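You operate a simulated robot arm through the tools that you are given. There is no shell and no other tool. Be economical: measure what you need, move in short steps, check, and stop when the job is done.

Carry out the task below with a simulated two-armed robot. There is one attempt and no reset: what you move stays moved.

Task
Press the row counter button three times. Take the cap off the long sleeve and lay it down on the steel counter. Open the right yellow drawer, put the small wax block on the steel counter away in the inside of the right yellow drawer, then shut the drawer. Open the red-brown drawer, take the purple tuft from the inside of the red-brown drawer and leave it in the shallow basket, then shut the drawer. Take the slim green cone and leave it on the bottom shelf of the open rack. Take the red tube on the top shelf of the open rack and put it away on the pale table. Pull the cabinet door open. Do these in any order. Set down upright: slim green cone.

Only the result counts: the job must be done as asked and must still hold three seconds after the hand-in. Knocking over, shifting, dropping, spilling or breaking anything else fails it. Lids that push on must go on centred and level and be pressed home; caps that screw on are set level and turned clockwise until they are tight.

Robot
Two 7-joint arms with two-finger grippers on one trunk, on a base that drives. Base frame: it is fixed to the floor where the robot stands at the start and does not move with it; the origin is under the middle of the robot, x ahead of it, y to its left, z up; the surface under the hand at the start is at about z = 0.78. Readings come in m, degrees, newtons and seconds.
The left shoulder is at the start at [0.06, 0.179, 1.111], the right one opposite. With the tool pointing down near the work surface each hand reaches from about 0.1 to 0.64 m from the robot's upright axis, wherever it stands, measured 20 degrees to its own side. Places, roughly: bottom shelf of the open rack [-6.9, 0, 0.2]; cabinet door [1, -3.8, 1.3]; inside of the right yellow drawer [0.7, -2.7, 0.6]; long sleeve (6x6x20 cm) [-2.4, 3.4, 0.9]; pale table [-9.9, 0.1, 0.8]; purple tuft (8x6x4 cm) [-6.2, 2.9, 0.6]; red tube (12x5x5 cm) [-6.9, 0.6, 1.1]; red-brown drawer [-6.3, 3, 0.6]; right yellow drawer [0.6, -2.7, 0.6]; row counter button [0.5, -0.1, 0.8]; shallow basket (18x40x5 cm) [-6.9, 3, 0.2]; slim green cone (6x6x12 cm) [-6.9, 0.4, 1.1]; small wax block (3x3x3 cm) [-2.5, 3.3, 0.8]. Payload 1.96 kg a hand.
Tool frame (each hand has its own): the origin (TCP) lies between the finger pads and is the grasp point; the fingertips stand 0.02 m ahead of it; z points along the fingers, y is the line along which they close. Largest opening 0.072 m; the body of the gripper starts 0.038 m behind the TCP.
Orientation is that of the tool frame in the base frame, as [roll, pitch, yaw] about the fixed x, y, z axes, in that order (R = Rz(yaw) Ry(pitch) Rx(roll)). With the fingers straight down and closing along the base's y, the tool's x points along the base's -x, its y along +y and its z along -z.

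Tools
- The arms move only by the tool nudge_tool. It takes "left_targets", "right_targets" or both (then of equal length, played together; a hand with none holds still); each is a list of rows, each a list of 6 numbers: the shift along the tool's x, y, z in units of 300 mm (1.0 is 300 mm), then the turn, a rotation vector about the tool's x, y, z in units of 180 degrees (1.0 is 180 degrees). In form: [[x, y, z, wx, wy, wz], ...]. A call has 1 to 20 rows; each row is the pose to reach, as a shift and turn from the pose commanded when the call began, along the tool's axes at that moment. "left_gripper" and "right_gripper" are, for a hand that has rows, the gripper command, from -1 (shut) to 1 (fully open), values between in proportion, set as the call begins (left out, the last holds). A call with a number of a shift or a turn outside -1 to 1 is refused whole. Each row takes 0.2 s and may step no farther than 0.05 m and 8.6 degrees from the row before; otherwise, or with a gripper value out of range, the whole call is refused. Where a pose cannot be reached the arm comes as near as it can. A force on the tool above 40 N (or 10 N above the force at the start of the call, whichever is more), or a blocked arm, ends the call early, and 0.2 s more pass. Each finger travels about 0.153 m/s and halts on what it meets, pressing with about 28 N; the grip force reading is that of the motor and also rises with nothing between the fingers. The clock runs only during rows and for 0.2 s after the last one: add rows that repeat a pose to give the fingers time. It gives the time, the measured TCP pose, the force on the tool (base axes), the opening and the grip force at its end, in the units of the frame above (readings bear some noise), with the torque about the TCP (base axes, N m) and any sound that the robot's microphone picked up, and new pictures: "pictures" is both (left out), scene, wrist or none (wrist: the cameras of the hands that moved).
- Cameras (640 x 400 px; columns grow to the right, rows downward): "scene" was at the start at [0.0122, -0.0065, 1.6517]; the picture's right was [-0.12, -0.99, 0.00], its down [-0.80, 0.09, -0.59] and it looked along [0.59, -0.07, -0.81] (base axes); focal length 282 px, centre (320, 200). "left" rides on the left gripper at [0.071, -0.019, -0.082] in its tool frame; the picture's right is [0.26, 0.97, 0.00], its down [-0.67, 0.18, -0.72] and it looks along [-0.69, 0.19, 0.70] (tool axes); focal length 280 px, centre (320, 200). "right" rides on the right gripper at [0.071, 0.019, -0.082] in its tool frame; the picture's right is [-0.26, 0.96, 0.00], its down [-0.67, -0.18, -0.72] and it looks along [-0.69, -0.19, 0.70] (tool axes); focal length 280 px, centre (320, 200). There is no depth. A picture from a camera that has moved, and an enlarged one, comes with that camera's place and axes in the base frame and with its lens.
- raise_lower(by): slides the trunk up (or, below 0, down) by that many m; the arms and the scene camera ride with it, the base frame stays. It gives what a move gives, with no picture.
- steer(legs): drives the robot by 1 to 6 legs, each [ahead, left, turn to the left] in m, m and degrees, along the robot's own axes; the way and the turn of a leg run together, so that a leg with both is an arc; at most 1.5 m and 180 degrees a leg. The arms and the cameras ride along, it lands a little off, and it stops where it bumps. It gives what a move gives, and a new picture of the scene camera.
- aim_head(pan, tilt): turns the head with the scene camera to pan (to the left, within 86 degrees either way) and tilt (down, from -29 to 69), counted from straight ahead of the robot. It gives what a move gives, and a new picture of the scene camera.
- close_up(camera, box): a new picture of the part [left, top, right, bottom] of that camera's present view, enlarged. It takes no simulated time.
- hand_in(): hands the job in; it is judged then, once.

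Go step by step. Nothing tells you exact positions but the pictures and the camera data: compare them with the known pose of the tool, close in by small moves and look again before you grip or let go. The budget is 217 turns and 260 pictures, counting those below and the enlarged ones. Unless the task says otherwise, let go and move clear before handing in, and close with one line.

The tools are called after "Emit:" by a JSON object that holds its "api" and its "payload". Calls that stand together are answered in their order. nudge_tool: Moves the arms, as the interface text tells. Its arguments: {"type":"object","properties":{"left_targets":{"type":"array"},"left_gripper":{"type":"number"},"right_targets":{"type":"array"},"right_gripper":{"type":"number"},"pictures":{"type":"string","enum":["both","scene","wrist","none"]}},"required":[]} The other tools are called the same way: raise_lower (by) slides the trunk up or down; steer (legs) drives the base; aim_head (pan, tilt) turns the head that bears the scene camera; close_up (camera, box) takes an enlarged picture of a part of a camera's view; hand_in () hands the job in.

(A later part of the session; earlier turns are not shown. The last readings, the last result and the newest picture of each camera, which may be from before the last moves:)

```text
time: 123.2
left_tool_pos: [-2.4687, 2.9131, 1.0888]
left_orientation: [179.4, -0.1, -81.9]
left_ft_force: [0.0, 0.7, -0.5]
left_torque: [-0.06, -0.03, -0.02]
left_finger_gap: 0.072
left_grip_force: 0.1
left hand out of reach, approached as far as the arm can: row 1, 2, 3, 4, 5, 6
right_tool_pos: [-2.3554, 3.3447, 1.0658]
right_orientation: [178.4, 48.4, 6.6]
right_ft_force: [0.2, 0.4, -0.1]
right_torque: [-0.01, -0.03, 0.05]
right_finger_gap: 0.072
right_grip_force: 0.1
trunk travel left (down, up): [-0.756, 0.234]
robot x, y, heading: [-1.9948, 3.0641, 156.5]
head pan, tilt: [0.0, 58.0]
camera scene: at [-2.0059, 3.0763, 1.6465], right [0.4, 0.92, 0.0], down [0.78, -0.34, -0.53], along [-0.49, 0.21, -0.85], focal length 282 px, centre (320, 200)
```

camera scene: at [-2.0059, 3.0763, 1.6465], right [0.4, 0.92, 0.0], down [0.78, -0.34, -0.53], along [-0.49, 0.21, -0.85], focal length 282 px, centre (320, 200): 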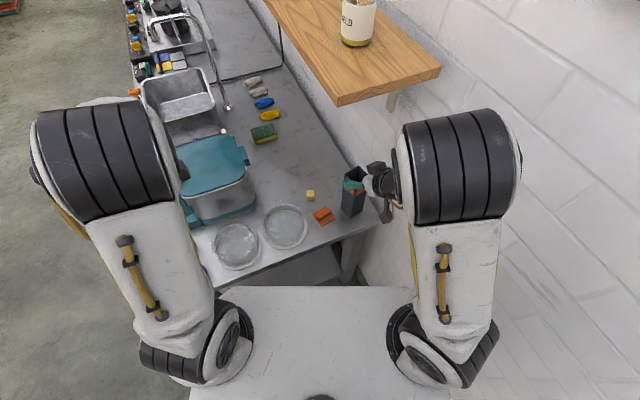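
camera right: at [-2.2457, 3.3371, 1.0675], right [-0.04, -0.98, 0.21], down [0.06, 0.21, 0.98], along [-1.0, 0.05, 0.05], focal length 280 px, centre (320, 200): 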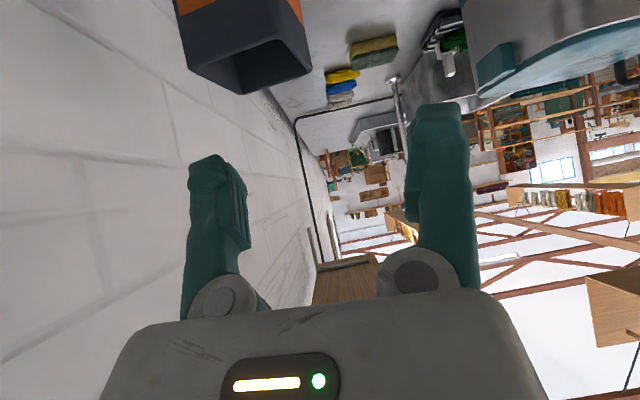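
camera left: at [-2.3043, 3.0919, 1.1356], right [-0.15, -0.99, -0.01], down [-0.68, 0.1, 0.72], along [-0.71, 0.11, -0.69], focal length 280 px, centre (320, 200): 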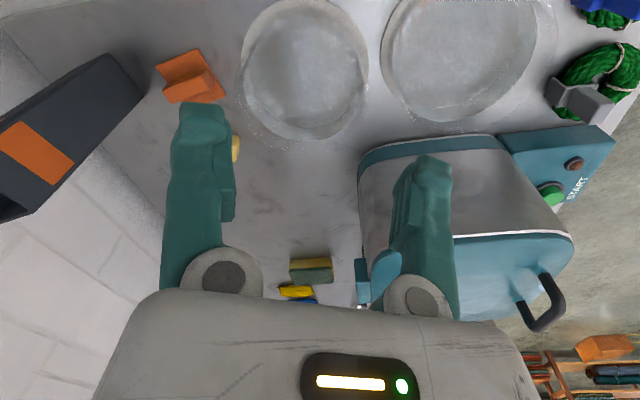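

Emit:
{"api": "nudge_tool", "payload": {"left_targets": [[0, 0, 0, 0, 0, -0.045], [0, 0, 0, 0, 0, -0.09], [0, 0, 0, 0, 0, -0.135], [0, 0, 0, 0, 0, -0.18], [0, 0, 0, 0, 0, -0.225], [0, 0, 0, 0, 0, -0.27], [0, 0, 0, 0, 0, -0.315], [0, 0, 0, 0, 0, -0.325]], "pictures": "none"}}

Emit:
{"api": "nudge_tool", "payload": {"left_targets": [[0.04, -0.14, 0, 0, 0, 0], [0.06, -0.28, 0.0, 0, 0, 0], [0.06, -0.42, 0.0, 0, 0, 0], [0.06, -0.56, 0.04, 0, 0, 0], [0.06, -0.7, 0.08, 0, 0, 0]], "pictures": "scene"}}

```text
time: 125.0
left_tool_pos: [-2.4686, 2.907, 1.0883]
left_orientation: [179.8, 0.5, -23.4]
left_ft_force: [1.0, -0.5, -0.1]
left_torque: [-0.03, -0.01, 0.02]
left_finger_gap: 0.0719
left_grip_force: 0.0
right_tool_pos: [-2.3545, 3.3419, 1.0658]
right_orientation: [178.8, 48.2, 6.8]
right_ft_force: [-0.5, 0.3, 0.6]
right_torque: [0.0, -0.02, 0.04]
right_finger_gap: 0.0721
right_grip_force: 0.0
trunk travel left (down, up): [-0.756, 0.234]
robot x, y, heading: [-1.9936, 3.0639, 156.6]
head pan, tilt: [0.0, 58.0]
```

```text
time: 126.2
left_tool_pos: [-2.3821, 3.0768, 1.0655]
left_orientation: [-178.9, 0.7, -18.1]
left_ft_force: [0.4, 0.2, 0.2]
left_torque: [-0.02, -0.01, 0.0]
left_finger_gap: 0.072
left_grip_force: 0.0
right_tool_pos: [-2.3566, 3.3432, 1.0696]
right_orientation: [178.5, 48.9, 6.4]
right_ft_force: [0.2, -0.1, -0.3]
right_torque: [0.01, -0.01, -0.01]
right_finger_gap: 0.072
right_grip_force: 0.0
trunk travel left (down, up): [-0.756, 0.234]
robot x, y, heading: [-1.9945, 3.066, 156.8]
head pan, tilt: [0.0, 58.0]
camera scene: at [-2.0053, 3.0702, 1.6465], right [0.4, 0.92, 0.0], down [0.78, -0.34, -0.53], along [-0.49, 0.21, -0.85], focal length 282 px, centre (320, 200)
```

scene: 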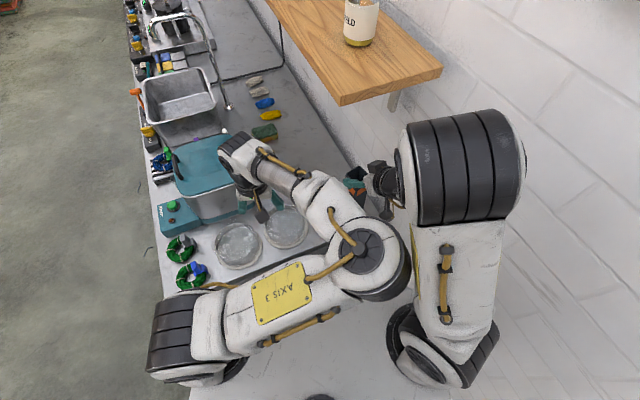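

Emit:
{"api": "nudge_tool", "payload": {"left_targets": [[0, 0.1, 0, 0, 0, 0], [0, 0.2, 0, 0, 0, 0], [0, 0.3, 0, 0, 0, 0]], "pictures": "scene"}}

```text
time: 127.0
left_tool_pos: [-2.4042, 3.0119, 1.0615]
left_orientation: [179.7, 0.6, -23.5]
left_ft_force: [0.1, -0.2, 0.0]
left_torque: [0.03, 0.01, 0.03]
left_finger_gap: 0.0722
left_grip_force: 0.0
right_tool_pos: [-2.3563, 3.3402, 1.0658]
right_orientation: [178.7, 48.3, 6.9]
right_ft_force: [-0.2, 0.2, -0.6]
right_torque: [0.01, -0.01, 0.01]
right_finger_gap: 0.0721
right_grip_force: 0.0
trunk travel left (down, up): [-0.756, 0.234]
robot x, y, heading: [-1.9964, 3.0666, 156.6]
head pan, tilt: [0.0, 58.0]
camera scene: at [-2.0058, 3.0698, 1.6465], right [0.4, 0.92, 0.0], down [0.78, -0.34, -0.53], along [-0.49, 0.21, -0.85], focal length 282 px, centre (320, 200)
```

scene: 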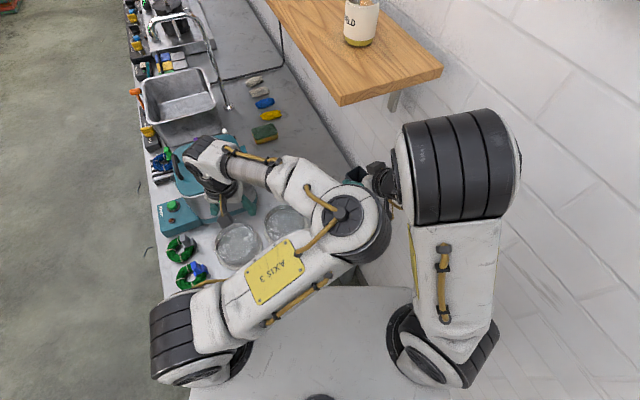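

The elbow flipped inward; I'll back the base off the counter into open floor to reconfigure safely.

Emit:
{"api": "steer", "payload": {"legs": [[-0.6, 0, 0]]}}

Emit:
{"api": "nudge_tool", "payload": {"left_targets": [[0, 0.15, 0, 0, 0, 0], [0, 0.3, 0, 0, 0, 0], [0, 0.45, 0, 0, 0, 0], [0, 0.6, 0, 0, 0, 0], [0, 0.75, 0, 0, 0, 0], [0, 0.9, 0, 0, 0, 0], [0, 1.0, 0, 0, 0, 0]], "pictures": "scene"}}

```text
time: 130.5
left_tool_pos: [-1.8439, 2.7698, 1.0626]
left_orientation: [179.8, 0.6, -23.0]
left_ft_force: [-0.3, -0.3, 0.3]
left_torque: [-0.01, 0.0, 0.03]
left_finger_gap: 0.0721
left_grip_force: 0.0
right_tool_pos: [-1.7981, 3.0992, 1.0675]
right_orientation: [178.8, 48.2, 7.4]
right_ft_force: [-0.6, 0.7, 0.2]
right_torque: [0.0, 0.0, 0.0]
right_finger_gap: 0.072
right_grip_force: 0.2
trunk travel left (down, up): [-0.756, 0.234]
robot x, y, heading: [-1.4403, 2.8271, 157.1]
head pan, tilt: [0.0, 58.0]
camera scene: at [-1.4461, 2.8315, 1.6465], right [0.39, 0.92, 0.0], down [0.78, -0.33, -0.53], along [-0.49, 0.21, -0.85], focal length 282 px, centre (320, 200)
```

scene: 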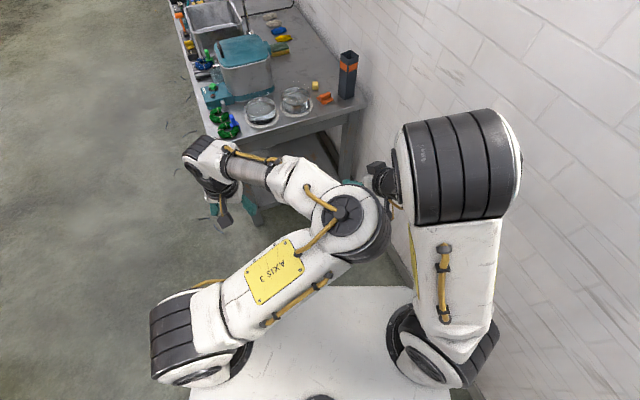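

```text
time: 132.1
left_tool_pos: [-1.9591, 2.4914, 1.0639]
left_orientation: [179.9, 0.6, -22.9]
left_ft_force: [0.1, 0.3, -0.5]
left_torque: [0.01, 0.02, 0.02]
left_finger_gap: 0.0721
left_grip_force: 0.1
right_tool_pos: [-1.7994, 3.0988, 1.0661]
right_orientation: [178.9, 48.2, 7.5]
right_ft_force: [0.0, -0.1, 0.0]
right_torque: [-0.04, -0.01, 0.0]
right_finger_gap: 0.0719
right_grip_force: 0.1
trunk travel left (down, up): [-0.756, 0.234]
robot x, y, heading: [-1.4351, 2.8279, 157.1]
head pan, tilt: [0.0, 58.0]
camera scene: at [-1.4466, 2.8302, 1.6465], right [0.39, 0.92, 0.0], down [0.78, -0.33, -0.53], along [-0.49, 0.21, -0.85], focal length 282 px, centre (320, 200)
```

scene: 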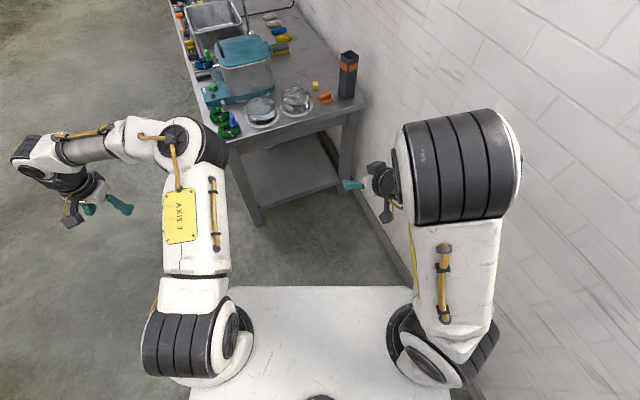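

All items on the counter are undisturbed. In open space, I'll turn the left hand 90° (also fits the cube) to swing the elbow out, and level the right hand.

Emit:
{"api": "nudge_tool", "payload": {"left_targets": [[0, 0, 0, 0, 0, 0.046], [0, 0, 0, 0, 0, 0.092], [0, 0, 0, 0, 0, 0.138], [0, 0, 0, 0, 0, 0.184], [0, 0, 0, 0, 0, 0.23], [0, 0, 0, 0, 0, 0.276], [0, 0, 0, 0, 0, 0.322], [0, 0, 0, 0, 0, 0.368], [0, 0, 0, 0, 0, 0.414], [0, 0, 0, 0, 0, 0.46], [0, 0, 0, 0, 0, 0.5]], "right_targets": [[0, 0, 0, 0, 0.0244, 0], [0, 0, 0, 0, 0.0488, 0], [0, 0, 0, 0, 0.0732, 0], [0, 0, 0, 0, 0.0976, 0], [0, 0, 0, 0, 0.122, 0], [0, 0, 0, 0, 0.1464, 0], [0, 0, 0, 0, 0.1708, 0], [0, 0, 0, 0, 0.1952, 0], [0, 0, 0, 0, 0.2196, 0], [0, 0, 0, 0, 0.244, 0], [0, 0, 0, 0, 0.268, 0]], "pictures": "none"}}

Emit:
{"api": "nudge_tool", "payload": {"left_targets": [[0.15, 0, 0, 0, 0, 0], [0.3, 0, 0, 0, 0, 0], [0.45, 0, 0, 0, 0, 0]], "pictures": "scene"}}

```text
time: 134.5
left_tool_pos: [-1.9622, 2.4923, 1.0628]
left_orientation: [179.6, -0.2, -113.0]
left_ft_force: [0.1, 0.1, 0.8]
left_torque: [-0.01, -0.02, -0.02]
left_finger_gap: 0.0719
left_grip_force: 0.0
right_tool_pos: [-1.798, 3.0989, 1.0657]
right_orientation: [179.2, 0.0, 8.3]
right_ft_force: [0.1, -0.4, -0.4]
right_torque: [0.02, -0.04, -0.03]
right_finger_gap: 0.072
right_grip_force: 0.1
trunk travel left (down, up): [-0.756, 0.234]
robot x, y, heading: [-1.4365, 2.8275, 157.3]
head pan, tilt: [0.0, 58.0]
```

```text
time: 135.3
left_tool_pos: [-2.0121, 2.3628, 1.063]
left_orientation: [179.5, -0.1, -112.8]
left_ft_force: [0.3, -0.5, -0.2]
left_torque: [0.1, 0.01, 0.0]
left_finger_gap: 0.0717
left_grip_force: 0.1
right_tool_pos: [-1.7996, 3.0981, 1.0666]
right_orientation: [179.3, 0.0, 8.4]
right_ft_force: [-0.8, -0.4, -0.3]
right_torque: [0.01, 0.0, 0.01]
right_finger_gap: 0.072
right_grip_force: 0.0
trunk travel left (down, up): [-0.756, 0.234]
robot x, y, heading: [-1.4368, 2.8237, 157.5]
head pan, tilt: [0.0, 58.0]
camera scene: at [-1.4463, 2.8289, 1.6465], right [0.39, 0.92, 0.0], down [0.78, -0.33, -0.53], along [-0.49, 0.21, -0.85], focal length 282 px, centre (320, 200)
```

scene: 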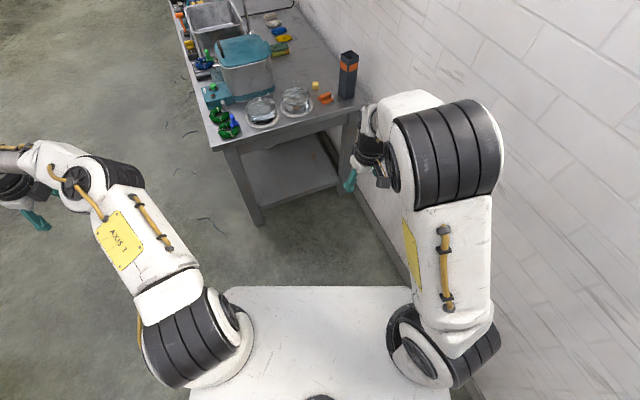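

Emit:
{"api": "nudge_tool", "payload": {"left_targets": [[-0.15, 0.01, 0, 0, 0, 0], [-0.3, 0.03, 0, 0, 0, 0], [-0.45, 0.04, 0, 0, 0, 0], [-0.6, 0.06, 0, 0, 0, 0], [-0.75, 0.07, 0, 0, 0, 0], [-0.9, 0.09, 0, 0, 0, 0], [-1.0, 0.1, 0, 0, 0, 0]], "pictures": "none"}}

Emit:
{"api": "nudge_tool", "payload": {"left_targets": [[-0.15, 0.0, 0, 0, 0, 0], [-0.3, 0.0, 0, 0, 0, 0], [-0.45, 0.0, 0, 0, 0, 0], [-0.6, 0.0, 0, 0, 0, 0]], "pictures": "scene"}}

```text
time: 136.9
left_tool_pos: [-1.9218, 2.6586, 1.0674]
left_orientation: [179.3, -0.2, -112.8]
left_ft_force: [0.0, -0.5, 0.4]
left_torque: [0.0, 0.02, -0.02]
left_finger_gap: 0.0718
left_grip_force: 0.0
right_tool_pos: [-1.7976, 3.1008, 1.0669]
right_orientation: [179.1, 0.1, 8.3]
right_ft_force: [0.4, -0.9, -0.1]
right_torque: [0.04, 0.0, -0.02]
right_finger_gap: 0.0719
right_grip_force: 0.0
trunk travel left (down, up): [-0.756, 0.234]
robot x, y, heading: [-1.4359, 2.8282, 156.7]
head pan, tilt: [0.0, 58.0]
```

```text
time: 137.9
left_tool_pos: [-1.8518, 2.8234, 1.0671]
left_orientation: [179.3, -0.3, -113.0]
left_ft_force: [0.3, 0.0, -1.0]
left_torque: [-0.03, 0.03, 0.02]
left_finger_gap: 0.0721
left_grip_force: 0.0
right_tool_pos: [-1.7968, 3.0994, 1.0669]
right_orientation: [179.2, 0.2, 8.5]
right_ft_force: [0.4, 1.4, 0.0]
right_torque: [-0.04, -0.02, -0.03]
right_finger_gap: 0.072
right_grip_force: 0.1
trunk travel left (down, up): [-0.756, 0.234]
robot x, y, heading: [-1.4335, 2.8302, 157.3]
head pan, tilt: [0.0, 58.0]
camera scene: at [-1.4443, 2.8332, 1.6465], right [0.39, 0.92, 0.0], down [0.78, -0.33, -0.53], along [-0.49, 0.2, -0.85], focal length 282 px, centre (320, 200)
```

scene: 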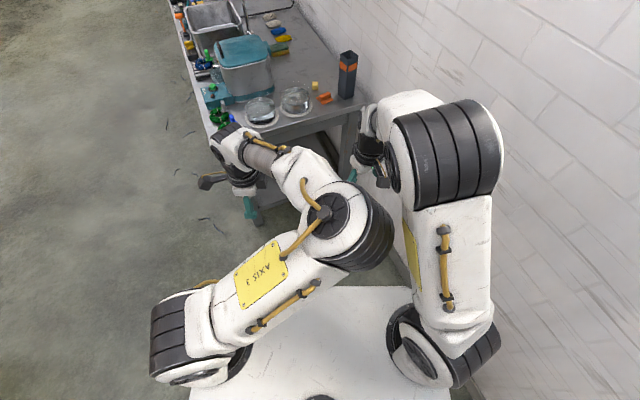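

Still elbow-in. Turning the hand the other way round (180°) in open space to see if the elbow swings out.

Emit:
{"api": "nudge_tool", "payload": {"left_targets": [[0, 0, 0, 0, 0, -0.046], [0, 0, 0, 0, 0, -0.092], [0, 0, 0, 0, 0, -0.138], [0, 0, 0, 0, 0, -0.184], [0, 0, 0, 0, 0, -0.23], [0, 0, 0, 0, 0, -0.276], [0, 0, 0, 0, 0, -0.322], [0, 0, 0, 0, 0, -0.368], [0, 0, 0, 0, 0, -0.414], [0, 0, 0, 0, 0, -0.46], [0, 0, 0, 0, 0, -0.5], [0, 0, 0, 0, 0, -0.546], [0, 0, 0, 0, 0, -0.592], [0, 0, 0, 0, 0, -0.638], [0, 0, 0, 0, 0, -0.684], [0, 0, 0, 0, 0, -0.73], [0, 0, 0, 0, 0, -0.776], [0, 0, 0, 0, 0, -0.822], [0, 0, 0, 0, 0, -0.868], [0, 0, 0, 0, 0, -0.914]], "pictures": "scene"}}

```text
time: 142.1
left_tool_pos: [-1.8249, 2.7105, 1.1142]
left_orientation: [-179.3, -0.1, 48.8]
left_ft_force: [0.4, -1.0, 0.6]
left_torque: [0.04, 0.04, 0.0]
left_finger_gap: 0.0721
left_grip_force: 0.1
left hand out of reach, approached as far as the arm can: row 17, 18, 19, 20
right_tool_pos: [-1.8011, 3.0957, 1.0667]
right_orientation: [179.3, 0.0, 8.4]
right_ft_force: [-0.8, -0.4, -0.6]
right_torque: [0.03, -0.01, 0.03]
right_finger_gap: 0.072
right_grip_force: 0.0
trunk travel left (down, up): [-0.756, 0.234]
robot x, y, heading: [-1.438, 2.8278, 157.2]
head pan, tilt: [0.0, 58.0]
camera scene: at [-1.4485, 2.8253, 1.6464], right [0.39, 0.92, 0.0], down [0.78, -0.33, -0.53], along [-0.49, 0.21, -0.85], focal length 282 px, centre (320, 200)
```

scene: 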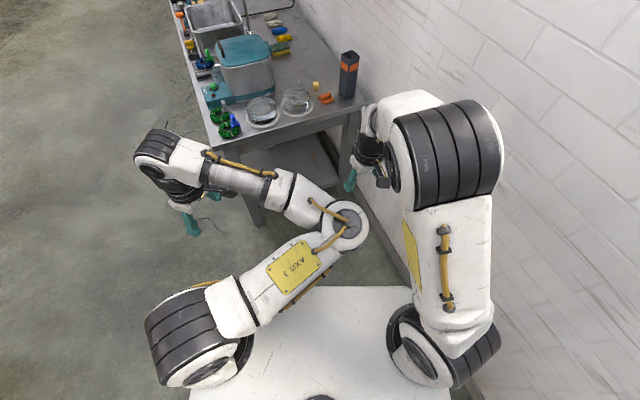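

Wrong direction; rotating the other way further.

Emit:
{"api": "nudge_tool", "payload": {"left_targets": [[0, 0, 0, 0, 0, 0.046], [0, 0, 0, 0, 0, 0.092], [0, 0, 0, 0, 0, 0.138], [0, 0, 0, 0, 0, 0.184], [0, 0, 0, 0, 0, 0.23], [0, 0, 0, 0, 0, 0.276], [0, 0, 0, 0, 0, 0.322], [0, 0, 0, 0, 0, 0.368], [0, 0, 0, 0, 0, 0.414], [0, 0, 0, 0, 0, 0.46], [0, 0, 0, 0, 0, 0.5], [0, 0, 0, 0, 0, 0.546], [0, 0, 0, 0, 0, 0.592], [0, 0, 0, 0, 0, 0.638], [0, 0, 0, 0, 0, 0.684], [0, 0, 0, 0, 0, 0.73], [0, 0, 0, 0, 0, 0.776], [0, 0, 0, 0, 0, 0.822], [0, 0, 0, 0, 0, 0.868], [0, 0, 0, 0, 0, 0.914]], "pictures": "none"}}

Emit:
{"api": "nudge_tool", "payload": {"left_targets": [[0, 0, 0, 0, 0, 0.046], [0, 0, 0, 0, 0, 0.092], [0, 0, 0, 0, 0, 0.138], [0, 0, 0, 0, 0, 0.184], [0, 0, 0, 0, 0, 0.23], [0, 0, 0, 0, 0, 0.276], [0, 0, 0, 0, 0, 0.322], [0, 0, 0, 0, 0, 0.368], [0, 0, 0, 0, 0, 0.414], [0, 0, 0, 0, 0, 0.46]], "pictures": "scene"}}

```text
time: 146.3
left_tool_pos: [-1.8228, 2.7154, 1.1153]
left_orientation: [179.3, -0.1, -116.0]
left_ft_force: [0.3, -0.1, -0.3]
left_torque: [-0.05, 0.0, -0.02]
left_finger_gap: 0.072
left_grip_force: 0.0
right_tool_pos: [-1.7978, 3.1009, 1.0671]
right_orientation: [179.1, 0.1, 8.5]
right_ft_force: [-0.5, -0.2, -0.6]
right_torque: [-0.01, -0.02, -0.04]
right_finger_gap: 0.072
right_grip_force: 0.0
trunk travel left (down, up): [-0.756, 0.234]
robot x, y, heading: [-1.4382, 2.8287, 157.2]
head pan, tilt: [0.0, 58.0]
```

```text
time: 148.5
left_tool_pos: [-1.8232, 2.7148, 1.1153]
left_orientation: [-180.0, -0.6, 161.2]
left_ft_force: [-0.5, 0.0, -0.9]
left_torque: [0.02, 0.0, 0.01]
left_finger_gap: 0.0721
left_grip_force: 0.1
right_tool_pos: [-1.7983, 3.0995, 1.0671]
right_orientation: [179.3, 0.0, 8.5]
right_ft_force: [0.8, 0.0, 0.0]
right_torque: [-0.01, 0.04, 0.01]
right_finger_gap: 0.0722
right_grip_force: 0.0
trunk travel left (down, up): [-0.756, 0.234]
robot x, y, heading: [-1.4371, 2.8278, 157.3]
head pan, tilt: [0.0, 58.0]
camera scene: at [-1.446, 2.8315, 1.6465], right [0.39, 0.92, 0.0], down [0.78, -0.33, -0.53], along [-0.49, 0.21, -0.85], focal length 282 px, centre (320, 200)
```

scene: 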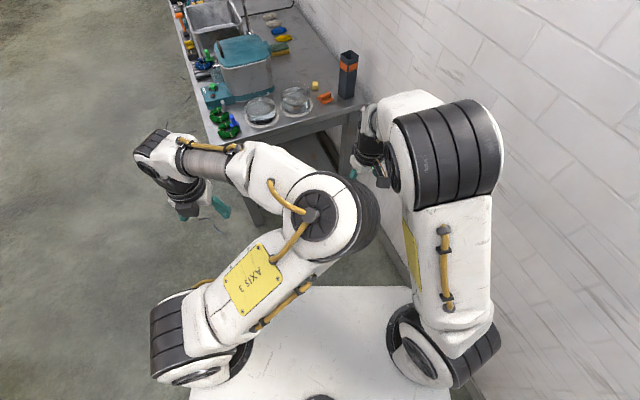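

Emit:
{"api": "nudge_tool", "payload": {"left_targets": [[0, 0, 0, 0, 0, 0.046], [0, 0, 0, 0, 0, 0.092], [0, 0, 0, 0, 0, 0.138], [0, 0, 0, 0, 0, 0.184], [0, 0, 0, 0, 0, 0.23], [0, 0, 0, 0, 0, 0.276], [0, 0, 0, 0, 0, 0.322], [0, 0, 0, 0, 0, 0.368], [0, 0, 0, 0, 0, 0.414], [0, 0, 0, 0, 0, 0.46], [0, 0, 0, 0, 0, 0.506], [0, 0, 0, 0, 0, 0.552], [0, 0, 0, 0, 0, 0.598]], "pictures": "scene"}}

```text
time: 151.3
left_tool_pos: [-1.8238, 2.714, 1.1154]
left_orientation: [-179.4, 0.1, 53.6]
left_ft_force: [0.2, -0.1, -0.1]
left_torque: [0.0, -0.01, 0.01]
left_finger_gap: 0.0721
left_grip_force: 0.0
right_tool_pos: [-1.7979, 3.099, 1.0669]
right_orientation: [179.2, 0.1, 8.3]
right_ft_force: [-0.6, 0.7, 0.5]
right_torque: [-0.02, -0.02, 0.02]
right_finger_gap: 0.0721
right_grip_force: 0.0
trunk travel left (down, up): [-0.756, 0.234]
robot x, y, heading: [-1.4368, 2.8279, 157.0]
head pan, tilt: [0.0, 58.0]
camera scene: at [-1.446, 2.8313, 1.6465], right [0.39, 0.92, 0.0], down [0.78, -0.33, -0.53], along [-0.49, 0.21, -0.85], focal length 282 px, centre (320, 200)
```

scene: 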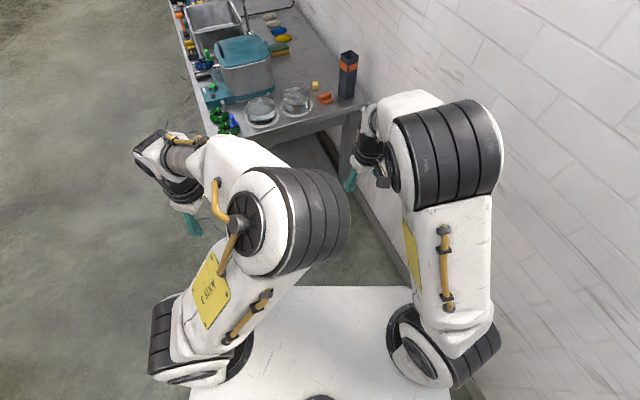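

The elbow is swinging up and outward; continuing.

Emit:
{"api": "nudge_tool", "payload": {"left_targets": [[0, 0, 0, 0, 0, 0.046], [0, 0, 0, 0, 0, 0.092], [0, 0, 0, 0, 0, 0.138], [0, 0, 0, 0, 0, 0.184], [0, 0, 0, 0, 0, 0.23], [0, 0, 0, 0, 0, 0.276], [0, 0, 0, 0, 0, 0.322], [0, 0, 0, 0, 0, 0.368], [0, 0, 0, 0, 0, 0.414], [0, 0, 0, 0, 0, 0.46]], "pictures": "scene"}}

```text
time: 153.5
left_tool_pos: [-1.7293, 2.8754, 1.0767]
left_orientation: [179.6, 0.9, -27.1]
left_ft_force: [0.5, -0.6, -0.4]
left_torque: [0.0, 0.01, -0.02]
left_finger_gap: 0.0722
left_grip_force: 0.1
left hand out of reach, approached as far as the arm can: row 5, 6, 7, 8, 9, 10
right_tool_pos: [-1.7984, 3.0988, 1.0671]
right_orientation: [179.3, 0.1, 8.4]
right_ft_force: [0.8, -0.3, -0.3]
right_torque: [0.0, 0.03, 0.0]
right_finger_gap: 0.072
right_grip_force: 0.1
trunk travel left (down, up): [-0.756, 0.234]
robot x, y, heading: [-1.4362, 2.8283, 157.2]
head pan, tilt: [0.0, 58.0]
camera scene: at [-1.4453, 2.8316, 1.6465], right [0.39, 0.92, 0.0], down [0.78, -0.33, -0.53], along [-0.49, 0.21, -0.85], focal length 282 px, centre (320, 200)
```

scene: 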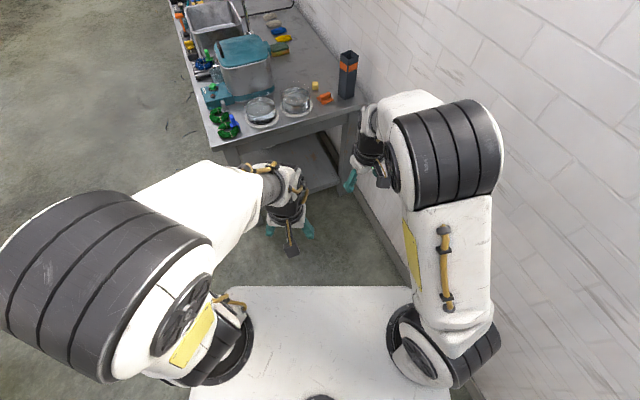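

The elbow is out again. Moving to a neutral pose to confirm.

Emit:
{"api": "nudge_tool", "payload": {"left_targets": [[-0.11, 0.03, -0.05, 0, 0, 0], [-0.22, 0.06, -0.1, 0, 0, 0], [-0.336, 0.097, -0.15, 0, 0, -0.02], [-0.336, 0.097, -0.15, 0, 0, -0.02]], "pictures": "scene"}}

```text
time: 154.5
left_tool_pos: [-1.8075, 2.9406, 1.151]
left_orientation: [-179.9, 0.6, -25.3]
left_ft_force: [-0.1, 0.5, 0.9]
left_torque: [-0.01, 0.01, 0.04]
left_finger_gap: 0.0721
left_grip_force: 0.1
left hand out of reach, approached as far as the arm can: row 1, 2, 3, 4
right_tool_pos: [-1.7984, 3.0993, 1.0669]
right_orientation: [179.3, 0.1, 8.4]
right_ft_force: [0.4, 0.2, 0.2]
right_torque: [-0.03, 0.01, -0.03]
right_finger_gap: 0.0721
right_grip_force: 0.0
trunk travel left (down, up): [-0.756, 0.234]
robot x, y, heading: [-1.4396, 2.8311, 157.2]
head pan, tilt: [0.0, 58.0]
camera scene: at [-1.4456, 2.8316, 1.6465], right [0.39, 0.92, 0.0], down [0.78, -0.33, -0.53], along [-0.49, 0.21, -0.85], focal length 282 px, centre (320, 200)
```

scene: 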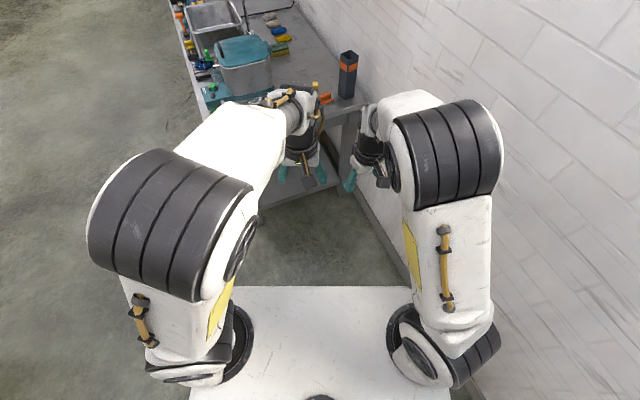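

The wrist is wound to its limit; unwinding it now with the elbow out.

Emit:
{"api": "nudge_tool", "payload": {"left_targets": [[0, 0, 0, 0, 0, -0.046], [0, 0, 0, 0, 0, -0.092], [0, 0, 0, 0, 0, -0.138], [0, 0, 0, 0, 0, -0.184], [0, 0, 0, 0, 0, -0.23], [0, 0, 0, 0, 0, -0.276], [0, 0, 0, 0, 0, -0.322], [0, 0, 0, 0, 0, -0.368], [0, 0, 0, 0, 0, -0.414], [0, 0, 0, 0, 0, -0.46], [0, 0, 0, 0, 0, -0.5], [0, 0, 0, 0, 0, -0.546], [0, 0, 0, 0, 0, -0.592], [0, 0, 0, 0, 0, -0.638], [0, 0, 0, 0, 0, -0.684], [0, 0, 0, 0, 0, -0.73], [0, 0, 0, 0, 0, -0.776], [0, 0, 0, 0, 0, -0.822], [0, 0, 0, 0, 0, -0.868], [0, 0, 0, 0, 0, -0.914]], "pictures": "none"}}

Emit:
{"api": "nudge_tool", "payload": {"left_targets": [[0, 0, 0, 0, 0, -0.046], [0, 0, 0, 0, 0, -0.092], [0, 0, 0, 0, 0, -0.138], [0, 0, 0, 0, 0, -0.184], [0, 0, 0, 0, 0, -0.23], [0, 0, 0, 0, 0, -0.276], [0, 0, 0, 0, 0, -0.322], [0, 0, 0, 0, 0, -0.368], [0, 0, 0, 0, 0, -0.414], [0, 0, 0, 0, 0, -0.46], [0, 0, 0, 0, 0, -0.5], [0, 0, 0, 0, 0, -0.546], [0, 0, 0, 0, 0, -0.592], [0, 0, 0, 0, 0, -0.638], [0, 0, 0, 0, 0, -0.684], [0, 0, 0, 0, 0, -0.73], [0, 0, 0, 0, 0, -0.776], [0, 0, 0, 0, 0, -0.822], [0, 0, 0, 0, 0, -0.868], [0, 0, 0, 0, 0, -0.914]], "pictures": "scene"}}

```text
time: 158.7
left_tool_pos: [-1.8054, 2.9402, 1.1514]
left_orientation: [-179.8, -0.5, 139.2]
left_ft_force: [-0.6, -0.4, 0.1]
left_torque: [-0.03, 0.03, -0.02]
left_finger_gap: 0.0721
left_grip_force: 0.0
right_tool_pos: [-1.7983, 3.0987, 1.0666]
right_orientation: [179.2, 0.1, 8.3]
right_ft_force: [-1.2, 1.0, -0.4]
right_torque: [0.0, -0.02, 0.0]
right_finger_gap: 0.0721
right_grip_force: 0.1
trunk travel left (down, up): [-0.756, 0.234]
robot x, y, heading: [-1.4401, 2.8252, 157.3]
head pan, tilt: [0.0, 58.0]
```

```text
time: 162.4
left_tool_pos: [-1.7915, 2.9557, 1.1688]
left_orientation: [-175.3, 7.2, -78.8]
left_ft_force: [1.5, 0.2, -0.4]
left_torque: [0.01, 0.03, -0.04]
left_finger_gap: 0.0721
left_grip_force: 0.0
right_tool_pos: [-1.7974, 3.1054, 1.0668]
right_orientation: [179.2, 0.1, 7.5]
right_ft_force: [-0.3, 0.9, -0.2]
right_torque: [0.02, 0.05, -0.01]
right_finger_gap: 0.0719
right_grip_force: 0.0
trunk travel left (down, up): [-0.756, 0.234]
robot x, y, heading: [-1.4346, 2.8251, 157.2]
head pan, tilt: [0.0, 58.0]
stopped in row 18 (left hand): the arm was blocked; the commanded pose is now the measured one
camera scene: at [-1.4458, 2.8316, 1.6465], right [0.39, 0.92, 0.0], down [0.78, -0.33, -0.53], along [-0.49, 0.21, -0.85], focal length 282 px, centre (320, 200)
```

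scene: 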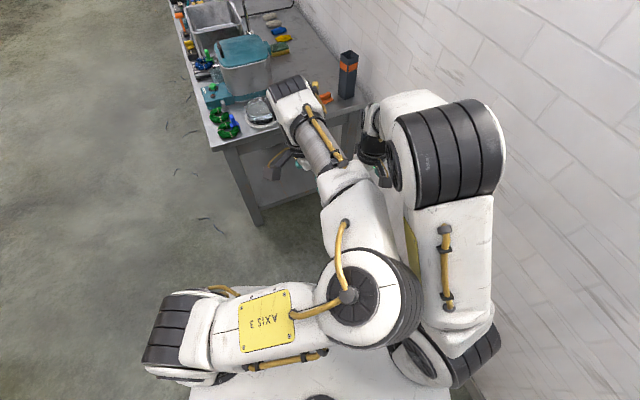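

Elbow flips with the wrist limit: elbow-out works with the hand turned half a turn (yaw ≈ 140–157). I'll wind back to get elbow-out and stop there.

Emit:
{"api": "nudge_tool", "payload": {"left_targets": [[0, 0, 0, 0, 0, 0.046], [0, 0, 0, 0, 0, 0.092], [0, 0, 0, 0, 0, 0.138], [0, 0, 0, 0, 0, 0.184], [0, 0, 0, 0, 0, 0.23], [0, 0, 0, 0, 0, 0.276], [0, 0, 0, 0, 0, 0.322], [0, 0, 0, 0, 0, 0.368], [0, 0, 0, 0, 0, 0.414], [0, 0, 0, 0, 0, 0.46], [0, 0, 0, 0, 0, 0.5], [0, 0, 0, 0, 0, 0.546], [0, 0, 0, 0, 0, 0.592], [0, 0, 0, 0, 0, 0.638], [0, 0, 0, 0, 0, 0.684], [0, 0, 0, 0, 0, 0.73], [0, 0, 0, 0, 0, 0.776], [0, 0, 0, 0, 0, 0.822], [0, 0, 0, 0, 0, 0.868], [0, 0, 0, 0, 0, 0.914]], "pictures": "none"}}

Emit:
{"api": "nudge_tool", "payload": {"left_targets": [[0, 0, 0, 0, 0, 0.046], [0, 0, 0, 0, 0, 0.092], [0, 0, 0, 0, 0, 0.138], [0, 0, 0, 0, 0, 0.184], [0, 0, 0, 0, 0, 0.23], [0, 0, 0, 0, 0, 0.276], [0, 0, 0, 0, 0, 0.322], [0, 0, 0, 0, 0, 0.368], [0, 0, 0, 0, 0, 0.414], [0, 0, 0, 0, 0, 0.46], [0, 0, 0, 0, 0, 0.5], [0, 0, 0, 0, 0, 0.546], [0, 0, 0, 0, 0, 0.592], [0, 0, 0, 0, 0, 0.638], [0, 0, 0, 0, 0, 0.684], [0, 0, 0, 0, 0, 0.73], [0, 0, 0, 0, 0, 0.776], [0, 0, 0, 0, 0, 0.822]], "pictures": "scene"}}

```text
time: 166.6
left_tool_pos: [-1.791, 2.9578, 1.1694]
left_orientation: [173.6, -5.7, 116.5]
left_ft_force: [0.8, 0.3, -0.2]
left_torque: [-0.01, -0.01, -0.01]
left_finger_gap: 0.0721
left_grip_force: 0.1
right_tool_pos: [-1.7967, 3.1041, 1.0662]
right_orientation: [179.1, 0.0, 7.6]
right_ft_force: [-0.6, 0.1, 0.4]
right_torque: [-0.05, 0.02, 0.0]
right_finger_gap: 0.0719
right_grip_force: 0.2
trunk travel left (down, up): [-0.756, 0.234]
robot x, y, heading: [-1.4369, 2.8297, 157.5]
head pan, tilt: [0.0, 58.0]
```

```text
time: 170.4
left_tool_pos: [-1.7762, 2.9743, 1.1854]
left_orientation: [-171.3, 1.4, -31.4]
left_ft_force: [0.0, 0.9, -0.1]
left_torque: [-0.01, -0.01, 0.01]
left_finger_gap: 0.0719
left_grip_force: 0.0
left hand out of reach, approached as far as the arm can: row 18
right_tool_pos: [-1.7963, 3.1036, 1.0659]
right_orientation: [179.2, 0.1, 7.7]
right_ft_force: [0.0, 0.3, 0.3]
right_torque: [-0.02, 0.03, -0.02]
right_finger_gap: 0.0721
right_grip_force: 0.1
trunk travel left (down, up): [-0.756, 0.234]
robot x, y, heading: [-1.4385, 2.8309, 157.4]
head pan, tilt: [0.0, 58.0]
camera scene: at [-1.4449, 2.8322, 1.6465], right [0.39, 0.92, 0.0], down [0.78, -0.33, -0.53], along [-0.49, 0.21, -0.85], focal length 282 px, centre (320, 200)
```

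scene: 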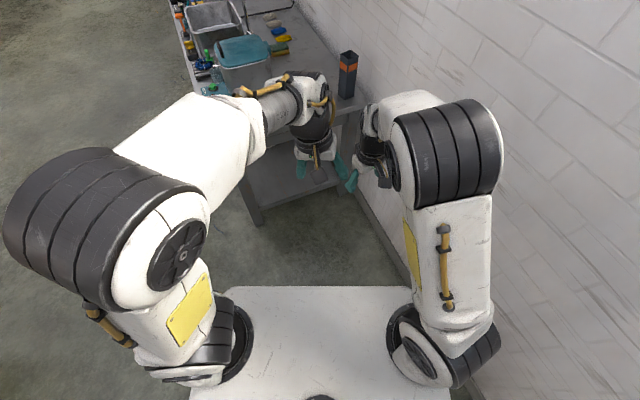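

Emit:
{"api": "nudge_tool", "payload": {"left_targets": [[0, 0, 0, 0, 0, -0.046], [0, 0, 0, 0, 0, -0.092], [0, 0, 0, 0, 0, -0.138], [0, 0, 0, 0, 0, -0.184], [0, 0, 0, 0, 0, -0.23], [0, 0, 0, 0, 0, -0.276], [0, 0, 0, 0, 0, -0.322], [0, 0, 0, 0, 0, -0.368], [0, 0, 0, 0, 0, -0.414], [0, 0, 0, 0, 0, -0.46], [0, 0, 0, 0, 0, -0.506], [0, 0, 0, 0, 0, -0.552], [0, 0, 0, 0, 0, -0.598], [0, 0, 0, 0, 0, -0.644], [0, 0, 0, 0, 0, -0.69], [0, 0, 0, 0, 0, -0.736], [0, 0, 0, 0, 0, -0.782], [0, 0, 0, 0, 0, -0.828], [0, 0, 0, 0, 0, -0.874], [0, 0, 0, 0, 0, -0.92]], "pictures": "scene"}}

```text
time: 172.8
left_tool_pos: [-1.7781, 2.9725, 1.1844]
left_orientation: [-178.7, -8.2, 56.5]
left_ft_force: [-0.1, -1.5, -0.3]
left_torque: [0.12, -0.1, 0.06]
left_finger_gap: 0.0718
left_grip_force: 0.1
right_tool_pos: [-1.7971, 3.1066, 1.067]
right_orientation: [179.3, 0.0, 7.3]
right_ft_force: [0.2, 1.2, 0.1]
right_torque: [-0.02, 0.02, 0.04]
right_finger_gap: 0.0722
right_grip_force: 0.1
trunk travel left (down, up): [-0.756, 0.234]
robot x, y, heading: [-1.4383, 2.8261, 157.3]
head pan, tilt: [0.0, 58.0]
stopped in row 11 (left hand): the force on the tool passed its limit at 49 N (the readings are from after the stop); the commanded pose is now the measured one
camera scene: at [-1.4461, 2.8315, 1.6465], right [0.39, 0.92, 0.0], down [0.78, -0.33, -0.53], along [-0.49, 0.21, -0.85], focal length 282 px, centre (320, 200)
```

scene: 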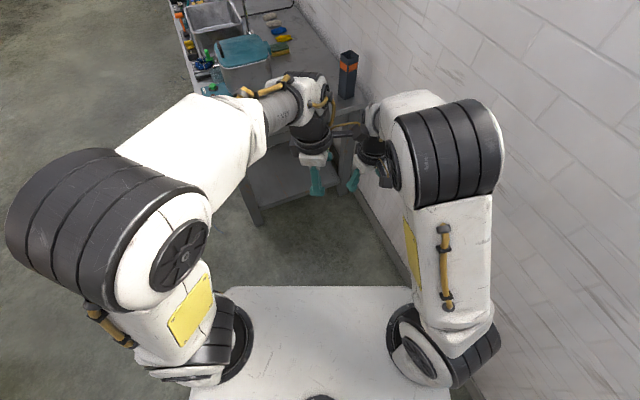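

The left wrist camera bracket touched the right hand. Moving the left hand away to its side and levelling it.

Emit:
{"api": "nudge_tool", "payload": {"left_targets": [[-0.13, 0.02, 0, 0, 0, 0], [-0.26, 0.05, 0.06, 0, -0.02, 0], [-0.39, 0.07, 0.12, 0, -0.0456, 0], [-0.39, 0.07, 0.12, 0, -0.0456, 0]], "pictures": "none"}}

Emit:
{"api": "nudge_tool", "payload": {"left_targets": [[0, 0, 0, 0, 0, -0.046], [0, 0, 0, 0, 0, -0.092], [0, 0, 0, 0, 0, -0.138], [0, 0, 0, 0, 0, -0.184], [0, 0, 0, 0, 0, -0.23], [0, 0, 0, 0, 0, -0.276], [0, 0, 0, 0, 0, -0.322], [0, 0, 0, 0, 0, -0.368], [0, 0, 0, 0, 0, -0.414], [0, 0, 0, 0, 0, -0.46], [0, 0, 0, 0, 0, -0.506], [0, 0, 0, 0, 0, -0.556]], "pictures": "scene"}}

```text
time: 173.8
left_tool_pos: [-1.8216, 2.8659, 1.132]
left_orientation: [-178.5, 0.0, 56.6]
left_ft_force: [-0.5, -0.5, 0.6]
left_torque: [-0.01, -0.01, -0.03]
left_finger_gap: 0.0719
left_grip_force: 0.0
right_tool_pos: [-1.7963, 3.1052, 1.0655]
right_orientation: [179.4, 0.1, 7.3]
right_ft_force: [1.0, -0.3, 0.6]
right_torque: [-0.02, -0.03, -0.03]
right_finger_gap: 0.0721
right_grip_force: 0.1
trunk travel left (down, up): [-0.756, 0.234]
robot x, y, heading: [-1.4358, 2.8261, 157.1]
head pan, tilt: [0.0, 58.0]
```

```text
refused: row 12 steps farther than a row can; nothing moved
```

Emit:
{"api": "nudge_tool", "payload": {"left_targets": [[0, 0, 0, 0, 0, -0.0463], [0, 0, 0, 0, 0, -0.0926], [0, 0, 0, 0, 0, -0.1389], [0, 0, 0, 0, 0, -0.1852], [0, 0, 0, 0, 0, -0.2315], [0, 0, 0, 0, 0, -0.2778], [0, 0, 0, 0, 0, -0.3241], [0, 0, 0, 0, 0, -0.3704], [0, 0, 0, 0, 0, -0.4167], [0, 0, 0, 0, 0, -0.463], [0, 0, 0, 0, 0, -0.5093], [0, 0, 0, 0, 0, -0.5556]], "pictures": "scene"}}

```text
time: 176.4
left_tool_pos: [-1.8227, 2.8693, 1.1307]
left_orientation: [179.8, -1.5, 156.9]
left_ft_force: [0.3, 0.0, 0.1]
left_torque: [0.0, 0.01, -0.01]
left_finger_gap: 0.0722
left_grip_force: 0.1
right_tool_pos: [-1.7966, 3.1071, 1.0665]
right_orientation: [179.4, 0.1, 7.4]
right_ft_force: [0.8, -0.1, -0.3]
right_torque: [-0.01, -0.02, -0.01]
right_finger_gap: 0.0719
right_grip_force: 0.0
trunk travel left (down, up): [-0.756, 0.234]
robot x, y, heading: [-1.4342, 2.8269, 157.3]
head pan, tilt: [0.0, 58.0]
camera scene: at [-1.4461, 2.8317, 1.6465], right [0.39, 0.92, 0.0], down [0.78, -0.33, -0.53], along [-0.49, 0.21, -0.85], focal length 282 px, centre (320, 200)
```

scene: 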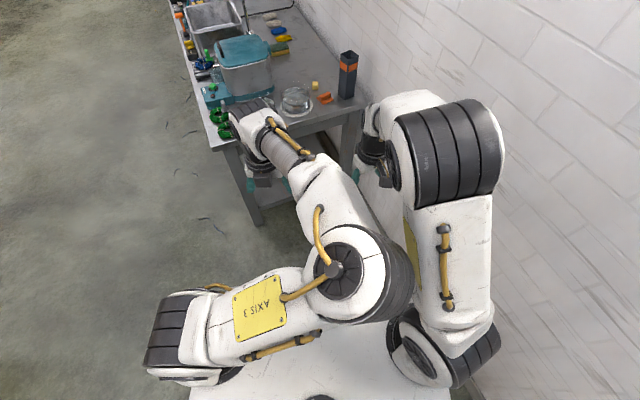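

The left arm keeps flipping elbow-in at that angle. I'll move into open floor away from the wall and test the right arm's posture as the alternative.

Emit:
{"api": "steer", "payload": {"legs": [[-0.15, 0.5, 0]]}}

Emit:
{"api": "nudge_tool", "payload": {"right_targets": [[0.06, -0.08, 0, 0, 0, 0.043], [0.13, -0.16, -0.03, 0, 0, 0.085], [0.2, -0.24, -0.06, 0, 0, 0.128], [0.27, -0.32, -0.09, 0, 0, 0.17], [0.34, -0.4, -0.12, 0, 0, 0.17], [0.4, -0.48, -0.15, 0, 0, 0.17], [0.44, -0.56, -0.15, 0, 0, 0.17]], "left_targets": [[-0.06, -0.08, 0, 0, 0, 0.04], [-0.06, -0.16, 0, 0, 0, 0.08], [-0.06, -0.24, 0, 0, 0, 0.12], [-0.06, -0.32, 0, 0, 0, 0.16], [-0.06, -0.4, 0, 0, 0, 0.2], [-0.06, -0.4, 0, 0, 0, 0.24], [-0.06, -0.4, 0, 0, 0, 0.28]], "pictures": "scene"}}

```text
time: 179.4
left_tool_pos: [-1.8811, 2.3568, 1.1324]
left_orientation: [179.7, -1.3, 155.5]
left_ft_force: [0.7, -0.4, 0.4]
left_torque: [0.05, -0.01, 0.0]
left_finger_gap: 0.0718
left_grip_force: 0.0
right_tool_pos: [-1.8525, 2.593, 1.0674]
right_orientation: [179.2, -0.1, 6.2]
right_ft_force: [0.7, -0.4, 0.7]
right_torque: [-0.01, -0.01, 0.02]
right_finger_gap: 0.0724
right_grip_force: 0.1
trunk travel left (down, up): [-0.756, 0.234]
robot x, y, heading: [-1.4987, 2.3103, 155.8]
head pan, tilt: [0.0, 58.0]
camera scene: at [-1.5069, 2.3114, 1.6465], right [0.41, 0.91, 0.0], down [0.77, -0.34, -0.53], along [-0.48, 0.22, -0.85], focal length 282 px, centre (320, 200)
```

scene: 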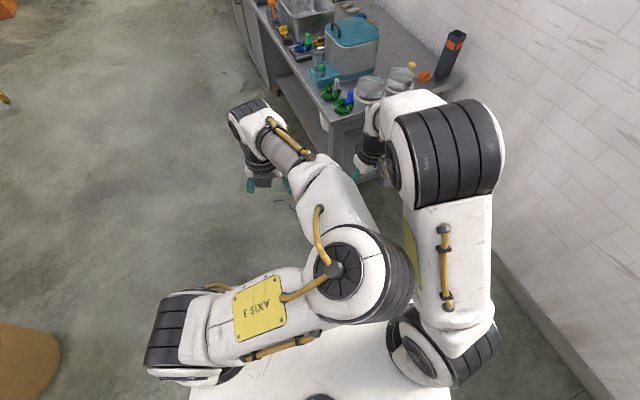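

```text
time: 181.1
left_tool_pos: [-1.9171, 2.2405, 1.1295]
left_orientation: [-179.1, -1.0, 105.0]
left_ft_force: [0.5, 0.4, 0.0]
left_torque: [-0.02, 0.0, 0.0]
left_finger_gap: 0.0722
left_grip_force: 0.1
right_tool_pos: [-1.739, 2.7782, 1.1101]
right_orientation: [179.4, -0.4, -24.4]
right_ft_force: [0.0, 0.2, -0.6]
right_torque: [-0.01, -0.02, 0.01]
right_finger_gap: 0.0717
right_grip_force: 0.0
trunk travel left (down, up): [-0.756, 0.234]
robot x, y, heading: [-1.4974, 2.3058, 155.9]
head pan, tilt: [0.0, 58.0]
camera scene: at [-1.5073, 2.3122, 1.6465], right [0.41, 0.91, 0.0], down [0.78, -0.34, -0.53], along [-0.48, 0.21, -0.85], focal length 282 px, centre (320, 200)
```

scene: 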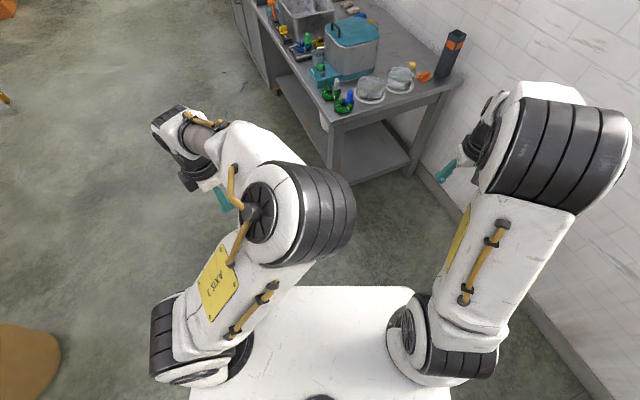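

The right arm is in a good posture, and the left is fine with yaw near 66°, which also fits the cube. Setting both hands for the return to the counter.

Emit:
{"api": "nudge_tool", "payload": {"right_targets": [[0.06, 0.1, -0.02, 0, 0, 0], [0.12, 0.2, -0.04, 0, 0, 0], [0.18, 0.3, -0.06, 0, 0, 0], [0.24, 0.4, -0.08, 0, 0, 0], [0.31, 0.5, -0.1, 0, 0, 0], [0.37, 0.6, -0.1, 0, 0, 0]], "left_targets": [[0.0, 0.0, 0, 0, 0, 0.045], [0.0, 0.0, 0, 0, 0, 0.09], [0.1, 0.02, 0, 0, 0, 0.135], [0.22, 0.05, 0, 0, 0, 0.18], [0.34, 0.08, 0, 0, 0, 0.214], [0.47, 0.11, 0, 0, 0, 0.214]], "pictures": "none"}}

Emit:
{"api": "steer", "payload": {"legs": [[0.17, -0.49, 1], [0.4, 0, 0]]}}

```text
time: 182.4
left_tool_pos: [-1.9209, 2.3849, 1.1315]
left_orientation: [-178.7, -0.2, 66.5]
left_ft_force: [-0.1, 0.5, 0.3]
left_torque: [-0.03, 0.01, 0.02]
left_finger_gap: 0.0718
left_grip_force: 0.0
right_tool_pos: [-1.7137, 2.5646, 1.1419]
right_orientation: [179.3, -0.3, -24.6]
right_ft_force: [0.4, -0.4, -0.1]
right_torque: [-0.04, -0.03, -0.02]
right_finger_gap: 0.0721
right_grip_force: 0.1
trunk travel left (down, up): [-0.756, 0.234]
robot x, y, heading: [-1.497, 2.3073, 155.8]
head pan, tilt: [0.0, 58.0]
```

```text
time: 187.6
left_tool_pos: [-2.2519, 3.0441, 1.1319]
left_orientation: [-178.6, -0.2, 68.3]
left_ft_force: [0.3, -0.5, 0.9]
left_torque: [0.01, 0.03, 0.02]
left_finger_gap: 0.072
left_grip_force: 0.0
right_tool_pos: [-2.0496, 3.2312, 1.1418]
right_orientation: [179.4, -0.2, -22.6]
right_ft_force: [-0.2, -0.7, -1.2]
right_torque: [-0.01, 0.0, 0.0]
right_finger_gap: 0.0721
right_grip_force: 0.0
trunk travel left (down, up): [-0.756, 0.234]
robot x, y, heading: [-1.8265, 2.979, 157.5]
head pan, tilt: [0.0, 58.0]
camera scene: at [-1.8343, 2.9823, 1.6465], right [0.38, 0.93, 0.0], down [0.78, -0.32, -0.53], along [-0.49, 0.2, -0.85], focal length 282 px, centre (320, 200)
```

scene: 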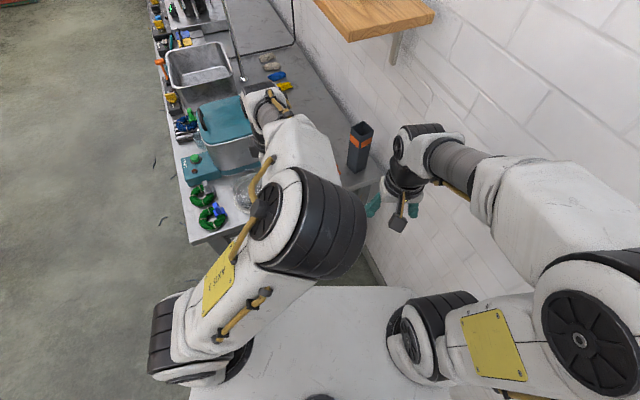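

The right arm is now in the neat start-like posture, so I'll use it for the wax. Moving the left arm out to its side first, then closing in.

Emit:
{"api": "nudge_tool", "payload": {"left_targets": [[-0.125, 0.066, 0, 0, 0, 0], [-0.25, 0.132, 0, 0, 0, 0], [-0.375, 0.2, 0, 0, 0, 0], [-0.5, 0.265, 0, 0, 0, 0], [-0.625, 0.33, 0, 0, 0, 0], [-0.75, 0.4, 0, 0, 0, 0], [-0.875, 0.465, 0, 0, 0, 0], [-1.0, 0.53, 0, 0, 0, 0]], "pictures": "none"}}

Emit:
{"api": "steer", "payload": {"legs": [[0.185, -0.01, 0]]}}

```text
time: 189.4
left_tool_pos: [-2.2165, 2.704, 1.1249]
left_orientation: [-178.6, -0.2, 68.3]
left_ft_force: [0.0, -0.7, 0.7]
left_torque: [0.02, -0.02, 0.0]
left_finger_gap: 0.072
left_grip_force: 0.1
right_tool_pos: [-2.05, 3.2296, 1.1415]
right_orientation: [179.5, -0.1, -22.6]
right_ft_force: [-1.1, -0.7, 0.1]
right_torque: [0.02, 0.01, 0.0]
right_finger_gap: 0.0721
right_grip_force: 0.1
trunk travel left (down, up): [-0.756, 0.234]
robot x, y, heading: [-1.8245, 2.9743, 157.8]
head pan, tilt: [0.0, 58.0]
```

```text
time: 190.9
left_tool_pos: [-2.3895, 2.7897, 1.1252]
left_orientation: [-178.6, -0.2, 68.1]
left_ft_force: [0.5, 0.4, 0.3]
left_torque: [0.0, 0.02, 0.01]
left_finger_gap: 0.0721
left_grip_force: 0.1
right_tool_pos: [-2.2202, 3.313, 1.141]
right_orientation: [179.4, -0.2, -22.9]
right_ft_force: [-0.4, 0.4, -0.3]
right_torque: [0.0, -0.03, 0.0]
right_finger_gap: 0.072
right_grip_force: 0.1
trunk travel left (down, up): [-0.756, 0.234]
robot x, y, heading: [-1.9991, 3.0569, 157.4]
head pan, tilt: [0.0, 58.0]
camera scene: at [-2.0062, 3.0633, 1.6465], right [0.38, 0.92, 0.0], down [0.78, -0.32, -0.53], along [-0.49, 0.2, -0.85], focal length 282 px, centre (320, 200)
```

scene: 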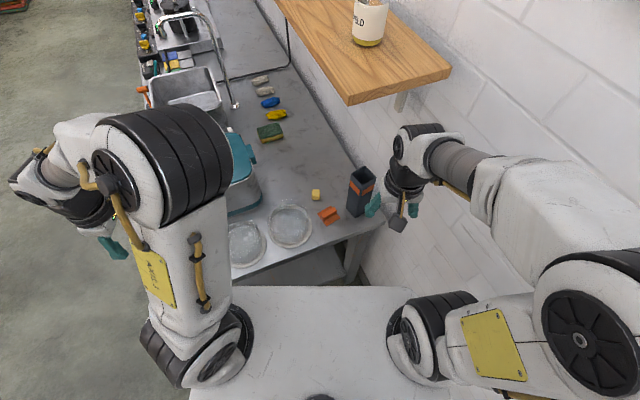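

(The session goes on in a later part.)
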